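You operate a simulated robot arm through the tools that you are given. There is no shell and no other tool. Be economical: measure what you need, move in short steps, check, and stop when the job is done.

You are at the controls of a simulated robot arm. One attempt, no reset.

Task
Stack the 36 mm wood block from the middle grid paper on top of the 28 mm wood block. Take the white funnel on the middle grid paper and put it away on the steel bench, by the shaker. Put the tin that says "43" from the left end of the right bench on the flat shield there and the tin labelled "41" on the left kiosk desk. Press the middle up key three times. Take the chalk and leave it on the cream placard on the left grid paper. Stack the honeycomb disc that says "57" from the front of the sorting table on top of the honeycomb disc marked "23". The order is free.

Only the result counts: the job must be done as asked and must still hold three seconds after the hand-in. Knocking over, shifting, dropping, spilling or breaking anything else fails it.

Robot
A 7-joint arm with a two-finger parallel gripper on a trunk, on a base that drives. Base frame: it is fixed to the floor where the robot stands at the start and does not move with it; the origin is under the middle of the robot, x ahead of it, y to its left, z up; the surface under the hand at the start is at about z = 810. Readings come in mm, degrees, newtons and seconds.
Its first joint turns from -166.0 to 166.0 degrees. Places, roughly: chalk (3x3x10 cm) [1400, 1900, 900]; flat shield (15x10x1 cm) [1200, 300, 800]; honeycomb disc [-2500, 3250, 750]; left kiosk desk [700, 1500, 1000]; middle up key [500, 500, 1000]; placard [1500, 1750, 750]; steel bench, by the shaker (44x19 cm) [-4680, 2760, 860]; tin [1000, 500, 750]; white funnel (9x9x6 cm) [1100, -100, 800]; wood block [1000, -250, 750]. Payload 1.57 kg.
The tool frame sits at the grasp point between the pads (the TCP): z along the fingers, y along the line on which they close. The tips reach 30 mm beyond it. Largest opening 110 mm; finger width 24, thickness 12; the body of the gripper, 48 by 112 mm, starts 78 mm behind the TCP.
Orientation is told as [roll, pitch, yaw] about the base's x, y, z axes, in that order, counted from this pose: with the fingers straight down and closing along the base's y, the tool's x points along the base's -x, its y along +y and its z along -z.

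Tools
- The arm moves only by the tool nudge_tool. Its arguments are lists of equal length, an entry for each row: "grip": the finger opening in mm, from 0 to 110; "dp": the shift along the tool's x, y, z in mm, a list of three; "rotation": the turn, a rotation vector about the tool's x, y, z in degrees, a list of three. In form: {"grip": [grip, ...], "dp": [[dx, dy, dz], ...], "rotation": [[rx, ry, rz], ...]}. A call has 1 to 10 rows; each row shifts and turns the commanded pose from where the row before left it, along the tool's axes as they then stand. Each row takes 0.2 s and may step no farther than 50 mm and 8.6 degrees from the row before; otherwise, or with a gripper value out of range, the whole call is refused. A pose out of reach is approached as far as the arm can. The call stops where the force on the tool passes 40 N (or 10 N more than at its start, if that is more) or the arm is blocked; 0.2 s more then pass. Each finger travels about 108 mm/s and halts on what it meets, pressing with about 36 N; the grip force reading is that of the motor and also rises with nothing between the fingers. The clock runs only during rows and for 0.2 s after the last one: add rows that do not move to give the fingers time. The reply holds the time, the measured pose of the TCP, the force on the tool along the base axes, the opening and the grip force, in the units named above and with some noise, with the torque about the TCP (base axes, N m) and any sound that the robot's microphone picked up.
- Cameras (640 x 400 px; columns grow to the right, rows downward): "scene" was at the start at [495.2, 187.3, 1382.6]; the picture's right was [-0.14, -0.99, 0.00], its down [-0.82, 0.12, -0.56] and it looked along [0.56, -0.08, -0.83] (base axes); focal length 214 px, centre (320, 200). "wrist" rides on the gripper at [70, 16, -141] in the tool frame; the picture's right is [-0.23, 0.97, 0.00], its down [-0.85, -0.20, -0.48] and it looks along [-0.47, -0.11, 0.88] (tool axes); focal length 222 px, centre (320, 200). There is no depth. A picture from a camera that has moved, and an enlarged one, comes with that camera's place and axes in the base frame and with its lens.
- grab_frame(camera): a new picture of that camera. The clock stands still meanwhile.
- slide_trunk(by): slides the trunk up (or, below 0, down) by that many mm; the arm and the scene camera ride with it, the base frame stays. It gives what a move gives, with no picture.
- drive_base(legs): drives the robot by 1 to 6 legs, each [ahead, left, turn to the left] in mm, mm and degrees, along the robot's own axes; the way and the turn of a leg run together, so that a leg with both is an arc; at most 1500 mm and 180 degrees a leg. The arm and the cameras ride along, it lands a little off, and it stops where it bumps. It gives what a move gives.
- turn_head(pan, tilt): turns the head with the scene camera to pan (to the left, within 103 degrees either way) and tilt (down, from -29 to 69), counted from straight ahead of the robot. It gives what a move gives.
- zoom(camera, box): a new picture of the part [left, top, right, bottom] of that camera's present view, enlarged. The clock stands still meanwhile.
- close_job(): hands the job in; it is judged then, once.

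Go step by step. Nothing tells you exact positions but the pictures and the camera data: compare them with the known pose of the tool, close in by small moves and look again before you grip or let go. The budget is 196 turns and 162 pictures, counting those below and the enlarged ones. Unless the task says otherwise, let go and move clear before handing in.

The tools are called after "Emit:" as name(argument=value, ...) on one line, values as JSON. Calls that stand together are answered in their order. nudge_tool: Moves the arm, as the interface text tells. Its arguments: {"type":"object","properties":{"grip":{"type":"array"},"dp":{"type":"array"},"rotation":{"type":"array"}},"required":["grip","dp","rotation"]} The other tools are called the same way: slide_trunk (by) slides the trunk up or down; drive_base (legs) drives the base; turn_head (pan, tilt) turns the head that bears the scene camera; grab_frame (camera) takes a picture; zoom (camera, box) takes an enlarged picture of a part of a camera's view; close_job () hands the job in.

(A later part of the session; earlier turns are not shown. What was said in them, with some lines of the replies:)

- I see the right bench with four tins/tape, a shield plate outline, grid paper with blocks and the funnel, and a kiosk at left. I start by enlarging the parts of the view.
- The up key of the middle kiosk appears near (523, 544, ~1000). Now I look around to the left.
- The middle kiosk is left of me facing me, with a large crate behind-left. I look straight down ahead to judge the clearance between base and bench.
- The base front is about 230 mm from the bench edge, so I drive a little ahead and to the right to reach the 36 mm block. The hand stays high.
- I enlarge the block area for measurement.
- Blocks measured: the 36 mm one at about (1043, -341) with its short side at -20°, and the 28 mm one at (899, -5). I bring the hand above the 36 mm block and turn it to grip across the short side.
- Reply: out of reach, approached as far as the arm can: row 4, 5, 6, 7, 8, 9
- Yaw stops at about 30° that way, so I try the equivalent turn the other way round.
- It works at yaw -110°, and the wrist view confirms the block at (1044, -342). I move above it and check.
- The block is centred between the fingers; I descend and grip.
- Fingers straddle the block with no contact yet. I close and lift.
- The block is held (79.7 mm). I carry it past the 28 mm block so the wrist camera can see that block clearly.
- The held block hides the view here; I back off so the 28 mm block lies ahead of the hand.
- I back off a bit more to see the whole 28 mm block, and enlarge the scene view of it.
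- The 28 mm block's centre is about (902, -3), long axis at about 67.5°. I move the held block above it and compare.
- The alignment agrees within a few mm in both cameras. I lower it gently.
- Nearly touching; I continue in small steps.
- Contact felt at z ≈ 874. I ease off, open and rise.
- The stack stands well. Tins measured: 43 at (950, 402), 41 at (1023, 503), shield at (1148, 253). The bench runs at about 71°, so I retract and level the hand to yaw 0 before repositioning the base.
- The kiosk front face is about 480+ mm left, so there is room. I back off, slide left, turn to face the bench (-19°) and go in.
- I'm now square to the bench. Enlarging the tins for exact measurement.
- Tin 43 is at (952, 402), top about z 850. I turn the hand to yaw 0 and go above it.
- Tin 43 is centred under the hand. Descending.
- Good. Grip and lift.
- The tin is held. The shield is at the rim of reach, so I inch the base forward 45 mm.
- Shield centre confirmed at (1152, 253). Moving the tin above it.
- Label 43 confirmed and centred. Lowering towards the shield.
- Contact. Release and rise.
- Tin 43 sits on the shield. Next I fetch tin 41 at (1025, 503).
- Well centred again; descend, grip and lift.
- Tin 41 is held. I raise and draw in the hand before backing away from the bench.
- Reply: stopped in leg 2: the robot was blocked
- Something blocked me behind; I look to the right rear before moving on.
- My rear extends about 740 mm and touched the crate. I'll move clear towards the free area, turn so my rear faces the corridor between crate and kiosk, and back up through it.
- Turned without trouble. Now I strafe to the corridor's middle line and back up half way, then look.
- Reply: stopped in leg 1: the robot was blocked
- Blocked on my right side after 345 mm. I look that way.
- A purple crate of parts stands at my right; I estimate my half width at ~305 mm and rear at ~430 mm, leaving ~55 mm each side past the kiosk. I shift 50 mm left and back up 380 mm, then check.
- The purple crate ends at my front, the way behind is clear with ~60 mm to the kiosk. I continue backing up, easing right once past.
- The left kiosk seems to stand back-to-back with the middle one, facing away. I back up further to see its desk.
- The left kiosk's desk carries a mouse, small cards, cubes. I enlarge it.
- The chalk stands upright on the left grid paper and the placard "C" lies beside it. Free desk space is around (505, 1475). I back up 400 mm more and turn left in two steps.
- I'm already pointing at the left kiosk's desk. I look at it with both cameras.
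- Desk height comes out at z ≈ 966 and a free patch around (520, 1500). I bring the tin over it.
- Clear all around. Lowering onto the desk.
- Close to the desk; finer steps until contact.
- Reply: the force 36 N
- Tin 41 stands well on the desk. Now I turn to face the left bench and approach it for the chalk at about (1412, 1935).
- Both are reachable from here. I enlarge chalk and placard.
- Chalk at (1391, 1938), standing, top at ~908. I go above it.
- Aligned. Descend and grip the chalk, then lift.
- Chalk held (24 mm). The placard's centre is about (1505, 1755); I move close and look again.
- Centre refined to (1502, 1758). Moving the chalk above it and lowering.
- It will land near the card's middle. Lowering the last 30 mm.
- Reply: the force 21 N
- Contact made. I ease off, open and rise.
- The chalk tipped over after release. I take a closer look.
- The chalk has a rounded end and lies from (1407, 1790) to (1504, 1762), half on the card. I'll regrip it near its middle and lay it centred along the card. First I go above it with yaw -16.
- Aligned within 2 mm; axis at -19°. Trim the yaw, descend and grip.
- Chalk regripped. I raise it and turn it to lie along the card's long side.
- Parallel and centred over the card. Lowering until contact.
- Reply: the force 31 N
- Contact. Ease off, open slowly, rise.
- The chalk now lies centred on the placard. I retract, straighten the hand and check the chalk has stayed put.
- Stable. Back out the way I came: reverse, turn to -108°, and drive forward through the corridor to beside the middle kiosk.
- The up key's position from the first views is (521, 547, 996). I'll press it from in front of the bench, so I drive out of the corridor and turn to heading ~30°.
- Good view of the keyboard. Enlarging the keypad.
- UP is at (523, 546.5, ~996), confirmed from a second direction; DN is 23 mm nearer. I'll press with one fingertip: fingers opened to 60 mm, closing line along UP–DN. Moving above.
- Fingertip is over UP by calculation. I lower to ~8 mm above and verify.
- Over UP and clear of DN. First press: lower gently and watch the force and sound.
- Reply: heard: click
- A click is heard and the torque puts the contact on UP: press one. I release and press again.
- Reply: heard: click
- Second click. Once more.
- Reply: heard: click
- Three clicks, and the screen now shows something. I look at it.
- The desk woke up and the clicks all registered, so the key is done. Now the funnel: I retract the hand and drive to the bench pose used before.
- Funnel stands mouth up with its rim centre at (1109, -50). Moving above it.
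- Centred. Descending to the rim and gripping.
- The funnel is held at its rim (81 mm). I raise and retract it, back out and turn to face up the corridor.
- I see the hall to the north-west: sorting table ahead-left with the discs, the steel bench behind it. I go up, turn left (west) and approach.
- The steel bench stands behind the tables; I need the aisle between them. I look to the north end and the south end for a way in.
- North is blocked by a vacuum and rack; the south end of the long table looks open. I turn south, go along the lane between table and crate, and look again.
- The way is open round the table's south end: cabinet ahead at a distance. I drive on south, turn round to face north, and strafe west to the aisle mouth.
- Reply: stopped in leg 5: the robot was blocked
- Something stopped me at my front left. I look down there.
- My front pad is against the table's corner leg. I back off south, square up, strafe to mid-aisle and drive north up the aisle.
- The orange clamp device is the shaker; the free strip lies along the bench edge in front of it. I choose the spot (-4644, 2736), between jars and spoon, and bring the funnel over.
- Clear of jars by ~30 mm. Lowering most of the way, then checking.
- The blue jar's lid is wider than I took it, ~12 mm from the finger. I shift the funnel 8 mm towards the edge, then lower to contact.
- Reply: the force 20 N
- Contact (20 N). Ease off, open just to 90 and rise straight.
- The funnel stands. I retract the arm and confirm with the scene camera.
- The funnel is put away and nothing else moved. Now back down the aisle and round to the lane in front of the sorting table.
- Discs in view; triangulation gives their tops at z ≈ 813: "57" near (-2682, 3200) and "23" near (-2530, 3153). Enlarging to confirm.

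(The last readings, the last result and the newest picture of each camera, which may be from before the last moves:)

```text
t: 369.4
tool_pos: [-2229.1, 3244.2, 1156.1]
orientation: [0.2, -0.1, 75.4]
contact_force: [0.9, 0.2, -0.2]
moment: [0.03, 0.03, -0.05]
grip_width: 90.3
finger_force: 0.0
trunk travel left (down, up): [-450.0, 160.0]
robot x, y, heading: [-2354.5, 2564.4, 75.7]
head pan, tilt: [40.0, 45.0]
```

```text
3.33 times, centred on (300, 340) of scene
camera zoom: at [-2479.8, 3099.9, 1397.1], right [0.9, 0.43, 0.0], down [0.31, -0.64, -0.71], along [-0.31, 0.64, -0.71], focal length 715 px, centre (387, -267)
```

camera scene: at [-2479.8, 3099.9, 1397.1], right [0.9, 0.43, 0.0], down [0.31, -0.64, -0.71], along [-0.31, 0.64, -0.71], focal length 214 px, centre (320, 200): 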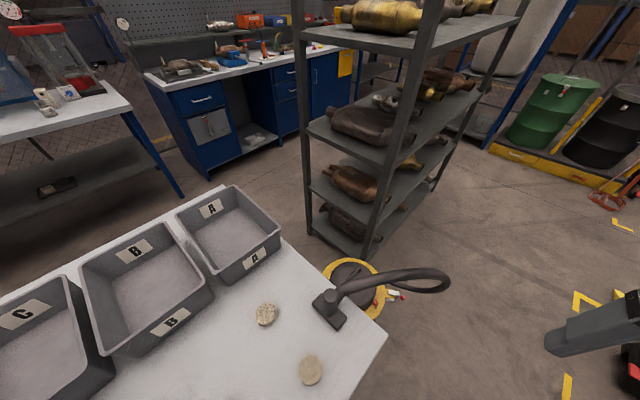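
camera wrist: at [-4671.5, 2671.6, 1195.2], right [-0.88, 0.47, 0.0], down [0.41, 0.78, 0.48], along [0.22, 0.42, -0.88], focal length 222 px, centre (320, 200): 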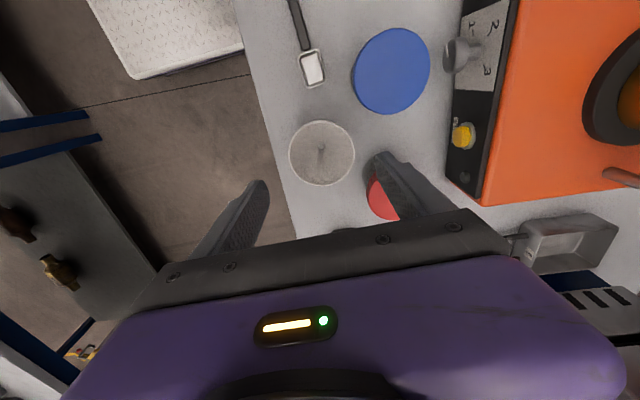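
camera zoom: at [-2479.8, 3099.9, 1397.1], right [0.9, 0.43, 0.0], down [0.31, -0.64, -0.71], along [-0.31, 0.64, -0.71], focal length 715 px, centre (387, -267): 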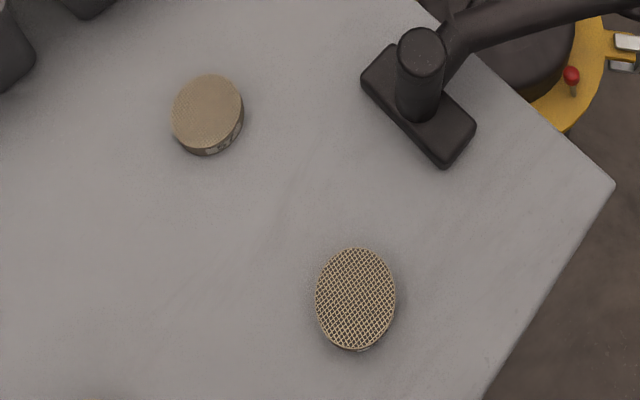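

The farther one is 57 and the nearer one 23. I bring the hand above 57.

Emit:
nudge_tool(grip=[90, 90, 90, 90, 90, 90, 90, 90, 90, 90], dp=[[15.3, 42.7, 0], [15.3, 42.7, 0], [15.3, 42.7, 0], [15.3, 42.7, 0], [15.3, 42.7, 0], [15.3, 42.7, 0], [15.3, 42.7, 0], [15.3, 42.7, 0], [15.3, 42.7, 0], [15.3, 42.7, 0]], rotation=[[0, 0, 0], [0, 0, 0], [0, 0, 0], [0, 0, 0], [0, 0, 0], [0, 0, 0], [0, 0, 0], [0, 0, 0], [0, 0, 0], [0, 0, 0]])

Emit:
nudge_tool(grip=[90, 90, 90, 90, 90, 90], dp=[[0, 0, 40], [0, 0, 40], [0, 0, 40], [0, 0, 40], [0, 0, 40], [0, 0, 10]], rotation=[[0, 0, 0], [0, 0, 0], [0, 0, 0], [0, 0, 0], [0, 0, 0], [0, 0, 0]])

Emit:
grab_frame(camera="wrist")

Emit:
grab_frame(camera="scene")

```text
t: 371.6
tool_pos: [-2682.2, 3202.6, 1154.9]
orientation: [0.1, 0.0, 75.3]
contact_force: [1.1, 0.2, -1.0]
moment: [-0.02, 0.06, 0.0]
grip_width: 90.1
finger_force: 0.1
trunk travel left (down, up): [-450.0, 160.0]
robot x, y, heading: [-2352.9, 2565.1, 75.7]
head pan, tilt: [40.0, 45.0]
```

```text
t: 373.0
tool_pos: [-2682.9, 3203.0, 945.7]
orientation: [0.1, 0.0, 75.5]
contact_force: [-0.1, 0.0, -0.8]
moment: [-0.01, 0.02, 0.02]
grip_width: 90.0
finger_force: 0.0
trunk travel left (down, up): [-450.0, 160.0]
robot x, y, heading: [-2353.3, 2562.9, 75.5]
head pan, tilt: [40.0, 45.0]
```

```text
31 pictures are left
camera wrist: at [-2715.3, 3141.0, 1087.8], right [-0.88, 0.47, 0.0], down [0.41, 0.78, 0.48], along [0.22, 0.42, -0.88], focal length 222 px, centre (320, 200)
```

wrist: 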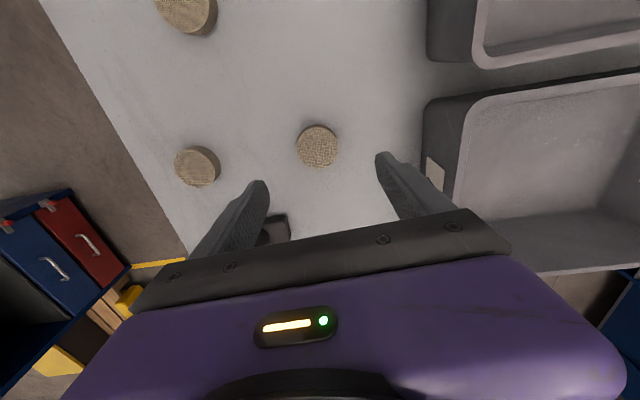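

```text
30 pictures are left
camera scene: at [-2479.8, 3099.9, 1397.1], right [0.9, 0.43, 0.0], down [0.31, -0.64, -0.71], along [-0.31, 0.64, -0.71], focal length 214 px, centre (320, 200)
```

scene: 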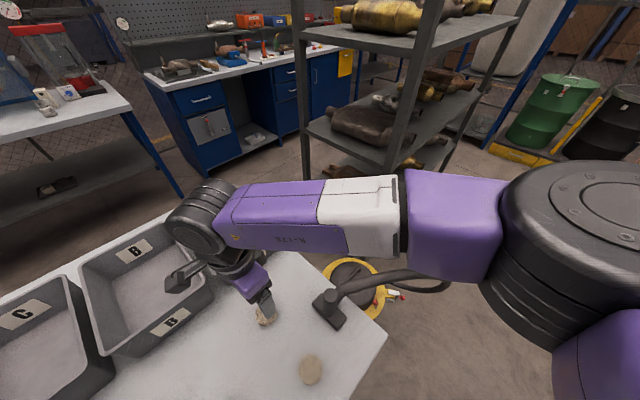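

Nearly centred. I descend in stages and look at the fingertip gap.

Emit:
nudge_tool(grip=[80, 76, 76, 76, 76], dp=[[-3, -3.4, 30], [0, 0, 30], [0, 0, 25], [0, 0, 20], [0, 0, 0]], rotation=[[0, 0, 0], [0, 0, 0], [0, 0, 0], [0, 0, 0], [0, 0, 0]])

Emit:
zoom(camera="scene", box=[210, 270, 330, 360])

Emit:
zoom(camera="wrist", box=[200, 80, 440, 240])

```text
t: 374.2
tool_pos: [-2676.5, 3205.2, 842.1]
orientation: [0.1, 0.1, 75.4]
contact_force: [0.7, 0.3, 0.1]
moment: [0.0, -0.02, 0.04]
grip_width: 76.0
finger_force: 0.1
trunk travel left (down, up): [-450.0, 160.0]
robot x, y, heading: [-2353.9, 2568.4, 75.8]
head pan, tilt: [40.0, 45.0]
```

```text
4.44 times, centred on (270, 315) of scene
camera zoom: at [-2479.8, 3099.9, 1397.0], right [0.9, 0.43, 0.0], down [0.31, -0.64, -0.71], along [-0.31, 0.64, -0.71], focal length 953 px, centre (542, -311)
```

zoom: 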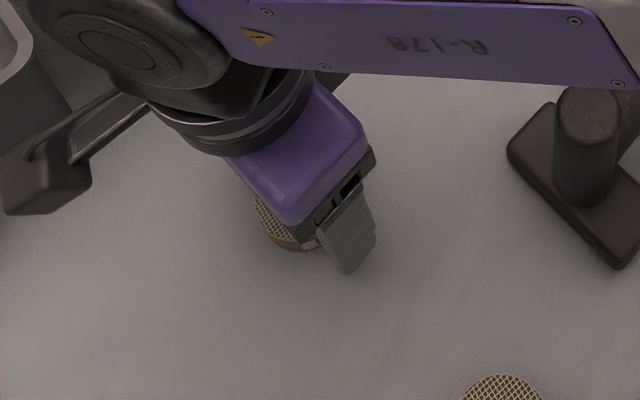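

```text
2.50 times, centred on (320, 160) of wrist
camera zoom: at [-2709.8, 3142.1, 983.1], right [-0.88, 0.47, 0.0], down [0.41, 0.78, 0.48], along [0.22, 0.42, -0.88], focal length 555 px, centre (320, 300)
```

zoom: 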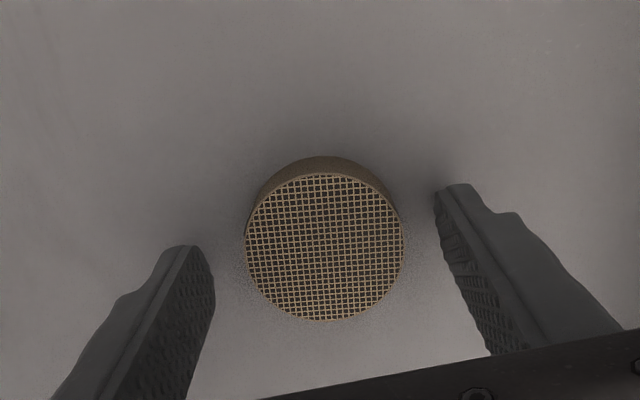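

Well centred. Down 12 mm more, then grip and lift slightly.

Emit:
nudge_tool(grip=[76, 76, 76], dp=[[0, 0, 6], [0, 0, 4], [0, 0, 2]], rotation=[[0, 0, 0], [0, 0, 0], [0, 0, 0]])

Emit:
nudge_tool(grip=[60, 0, 0, 0, 0, 0, 0], dp=[[0, 0, 0], [0, 0, 0], [0, 0, 0], [0, 0, 0], [0, 0, -20], [0, 0, -40], [0, 0, 0]], rotation=[[0, 0, 0], [0, 0, 0], [0, 0, 0], [0, 0, 0], [0, 0, 0], [0, 0, 0], [0, 0, 0]])

Emit:
zoom(camera="wrist", box=[200, 80, 440, 240])

```text
t: 375.0
tool_pos: [-2676.3, 3205.4, 830.4]
orientation: [0.1, 0.0, 75.3]
contact_force: [0.7, -0.9, 7.1]
moment: [-0.16, -0.32, -0.06]
grip_width: 76.6
finger_force: 0.2
trunk travel left (down, up): [-450.0, 160.0]
robot x, y, heading: [-2357.6, 2565.1, 76.0]
head pan, tilt: [40.0, 45.0]
```

```text
t: 376.6
tool_pos: [-2677.1, 3206.6, 888.8]
orientation: [0.0, 0.0, 75.4]
contact_force: [-0.4, 0.1, 1.0]
moment: [0.03, -0.01, 0.0]
grip_width: 49.8
finger_force: 35.9
trunk travel left (down, up): [-450.0, 160.0]
robot x, y, heading: [-2355.9, 2563.3, 75.6]
head pan, tilt: [40.0, 45.0]
```

```text
2.50 times, centred on (320, 160) of wrist
camera zoom: at [-2709.9, 3143.1, 1029.6], right [-0.88, 0.47, 0.0], down [0.41, 0.78, 0.48], along [0.22, 0.42, -0.88], focal length 555 px, centre (320, 300)
```

zoom: 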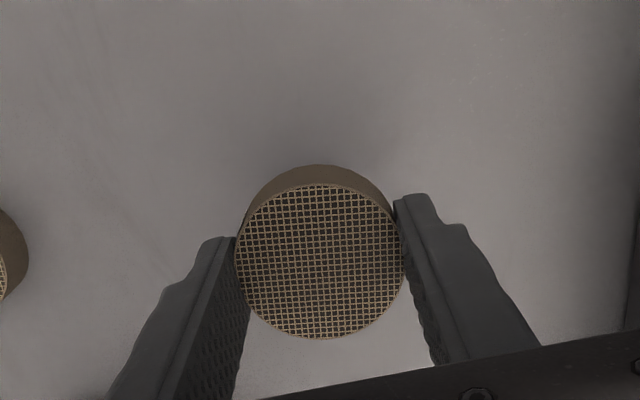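

Disc 57 is held; the table is at z ≈ 800. I move above disc 23 at (-2528, 3154).

Emit:
nudge_tool(grip=[0, 0, 0, 0, 0], dp=[[4, -39.4, -10], [4, -39.4, -10], [4, -39.4, 0], [3.8, -39.4, 0], [0, 0, 0]], rotation=[[0, 0, 0], [0, 0, 0], [0, 0, 0], [0, 0, 0], [0, 0, 0]])

Emit:
zoom(camera="wrist", box=[200, 80, 440, 240])

Emit:
zoom(camera="scene", box=[250, 290, 390, 400])

```text
t: 377.8
tool_pos: [-2529.8, 3151.4, 908.0]
orientation: [0.1, 0.1, 75.3]
contact_force: [-0.5, 0.1, 0.0]
moment: [0.0, 0.0, 0.03]
grip_width: 49.5
finger_force: 35.7
trunk travel left (down, up): [-450.0, 160.0]
robot x, y, heading: [-2357.9, 2566.7, 75.6]
head pan, tilt: [40.0, 45.0]
```

```text
2.50 times, centred on (320, 160) of wrist
camera zoom: at [-2563.5, 3089.1, 1049.2], right [-0.88, 0.47, 0.0], down [0.41, 0.78, 0.48], along [0.22, 0.42, -0.88], focal length 555 px, centre (320, 300)
```

zoom: 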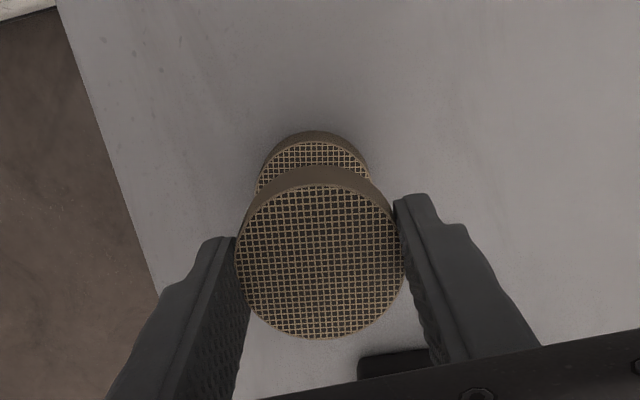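

```text
3.64 times, centred on (320, 345) of scene
camera zoom: at [-2479.8, 3099.9, 1397.0], right [0.9, 0.43, 0.0], down [0.31, -0.64, -0.71], along [-0.31, 0.64, -0.71], focal length 780 px, centre (320, -327)
```

zoom: 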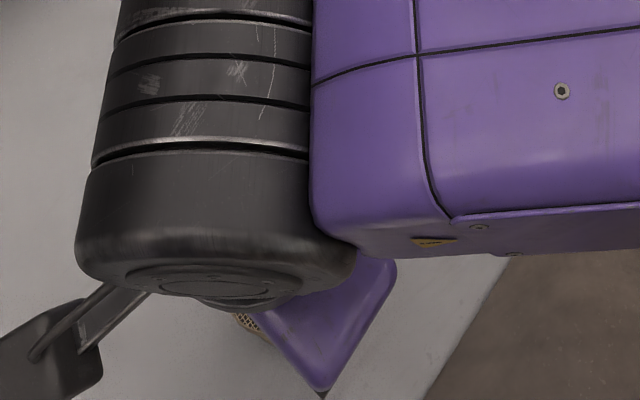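

The wrist view shows 23 about 4 mm further; I correct, then lower to near contact.

Emit:
nudge_tool(grip=[0, 0, 0, 0, 0], dp=[[-2.6, -3.1, 20], [0, 0, 20], [0, 0, 10], [0, 0, 4], [0, 0, 0]], rotation=[[0, 0, 0], [0, 0, 0], [0, 0, 0], [0, 0, 0], [0, 0, 0]])

Emit:
zoom(camera="wrist", box=[220, 80, 420, 220])

Emit:
zoom(camera="scene", box=[250, 310, 370, 400])

```text
t: 379.0
tool_pos: [-2525.8, 3152.6, 855.1]
orientation: [0.1, 0.0, 75.4]
contact_force: [-0.3, 1.1, 0.2]
moment: [-0.02, 0.02, 0.03]
grip_width: 49.6
finger_force: 36.1
trunk travel left (down, up): [-450.0, 160.0]
robot x, y, heading: [-2355.0, 2562.5, 75.4]
head pan, tilt: [40.0, 45.0]
```

```text
2.86 times, centred on (320, 150) of wrist
camera zoom: at [-2558.6, 3089.0, 995.6], right [-0.88, 0.47, 0.0], down [0.41, 0.78, 0.48], along [0.22, 0.42, -0.88], focal length 635 px, centre (320, 343)
```

zoom: 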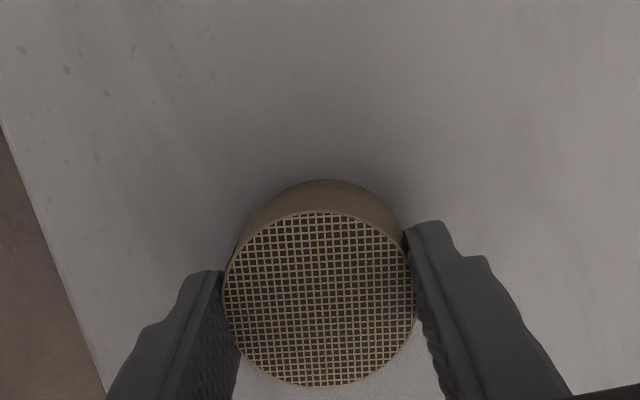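

```text
4.44 times, centred on (310, 355) of scene
camera zoom: at [-2479.8, 3099.9, 1397.0], right [0.9, 0.43, 0.0], down [0.31, -0.64, -0.71], along [-0.31, 0.64, -0.71], focal length 953 px, centre (364, -489)
```

zoom: 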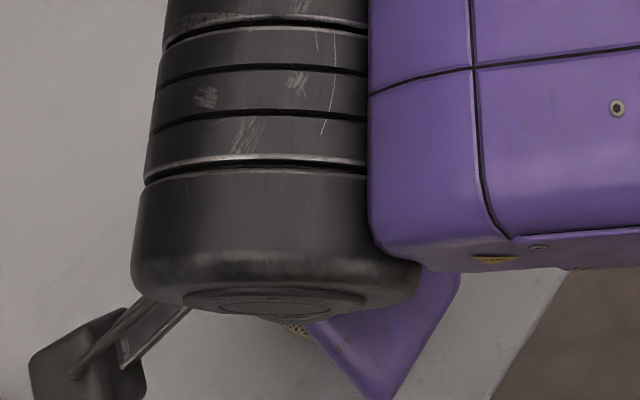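

Alignment looks right: the visible edges match a concentric stack. Lowering to contact in 1 mm steps.

Emit:
nudge_tool(grip=[0, 0, 0, 0, 0, 0, 0], dp=[[0, 0, 2], [0, 0, 1.5], [0, 0, 1], [0, 0, 1], [0, 0, 1], [0, 0, 1], [0, 0, 0]], rotation=[[0, 0, 0], [0, 0, 0], [0, 0, 0], [0, 0, 0], [0, 0, 0], [0, 0, 0], [0, 0, 0]])

```text
t: 380.6
tool_pos: [-2526.5, 3152.0, 848.4]
orientation: [0.3, -0.2, 75.5]
contact_force: [3.6, 0.2, 39.8]
moment: [0.12, 0.03, 0.0]
grip_width: 49.3
finger_force: 35.7
trunk travel left (down, up): [-450.0, 160.0]
robot x, y, heading: [-2356.3, 2570.1, 75.6]
head pan, tilt: [40.0, 45.0]
```

Firm contact. Ease off, open gently and rise.

Emit:
nudge_tool(grip=[0, 0, 53, 57, 62, 66, 66, 66, 66, 66], dp=[[0, 0, -1.5], [0, 0, 0], [0, 0, 0], [0, 0, 0], [0, 0, 0], [0, 0, 0], [0, 0, -15], [0, 0, -40], [0, 0, -45], [0, 0, -45]], rotation=[[0, 0, 0], [0, 0, 0], [0, 0, 0], [0, 0, 0], [0, 0, 0], [0, 0, 0], [0, 0, 0], [0, 0, 0], [0, 0, 0], [0, 0, 0]])

Emit:
nudge_tool(grip=[66, 66, 66, 66, 66, 66], dp=[[0, 0, -45], [0, -30, -30], [-10, -45, 0], [-10, -45, 0], [-10, -45, 0], [-10, -45, 0]], rotation=[[0, 0, 0], [0, 0, 0], [0, 0, 0], [0, 0, 0], [0, 0, 0], [0, 0, 0]])

Emit:
zoom(camera="scene", box=[220, 280, 380, 400])

```text
t: 382.8
tool_pos: [-2524.3, 3152.8, 993.3]
orientation: [0.0, 0.1, 75.4]
contact_force: [0.2, -0.2, 0.1]
moment: [-0.01, 0.02, 0.01]
grip_width: 65.8
finger_force: 0.1
trunk travel left (down, up): [-450.0, 160.0]
robot x, y, heading: [-2355.1, 2564.9, 75.4]
head pan, tilt: [40.0, 45.0]
```

```text
t: 384.2
tool_pos: [-2313.7, 3144.2, 1066.8]
orientation: [-0.1, 0.1, 75.5]
contact_force: [-0.7, 0.3, -0.3]
moment: [-0.02, -0.05, -0.02]
grip_width: 66.1
finger_force: 0.1
out of reach, approached as far as the arm can: row 6
trunk travel left (down, up): [-450.0, 160.0]
robot x, y, heading: [-2352.5, 2567.6, 75.9]
head pan, tilt: [40.0, 45.0]
```

```text
3.33 times, centred on (300, 340) of scene
camera zoom: at [-2480.8, 3100.1, 1396.9], right [0.9, 0.43, 0.0], down [0.31, -0.64, -0.71], along [-0.31, 0.64, -0.71], focal length 715 px, centre (387, -267)
```

zoom: 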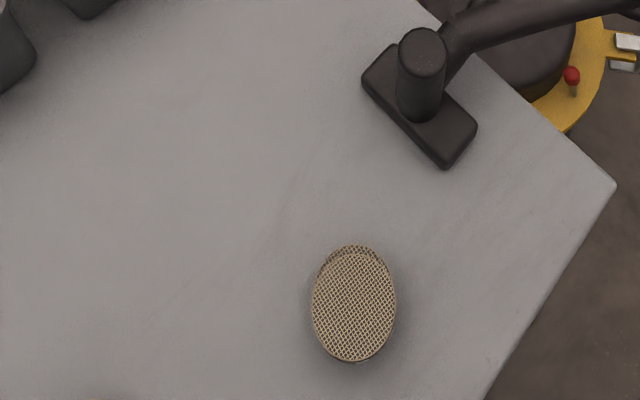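

Disc 57 sits squarely on disc 23, and all the other parts were checked when I placed them. I hand the job in.

Emit:
close_job()

```text
The job is handed in.
```

I finished every part of the task and handed the job in; no verdict has come back yet.

- **Blocks:** the 36 mm block is stacked on the 28 mm block.
- **Funnel:** it stands upright on the steel bench, in front of the shaker.
- **Tins:** "43" is on the flat shield and "41" is on the left kiosk desk.
- **Up key:** I pressed it three times and heard a click each time.
- **Chalk:** it tipped over when I first stood it up, so it now lies across the cream placard. The placard moved a few millimetres.
- **Discs:** "57" is stacked on "23".

While driving, the base bumped the purple crate twice and a table leg once, and stopped each time. I saw no sign that anything moved, but I did not check the crate or the table for it.
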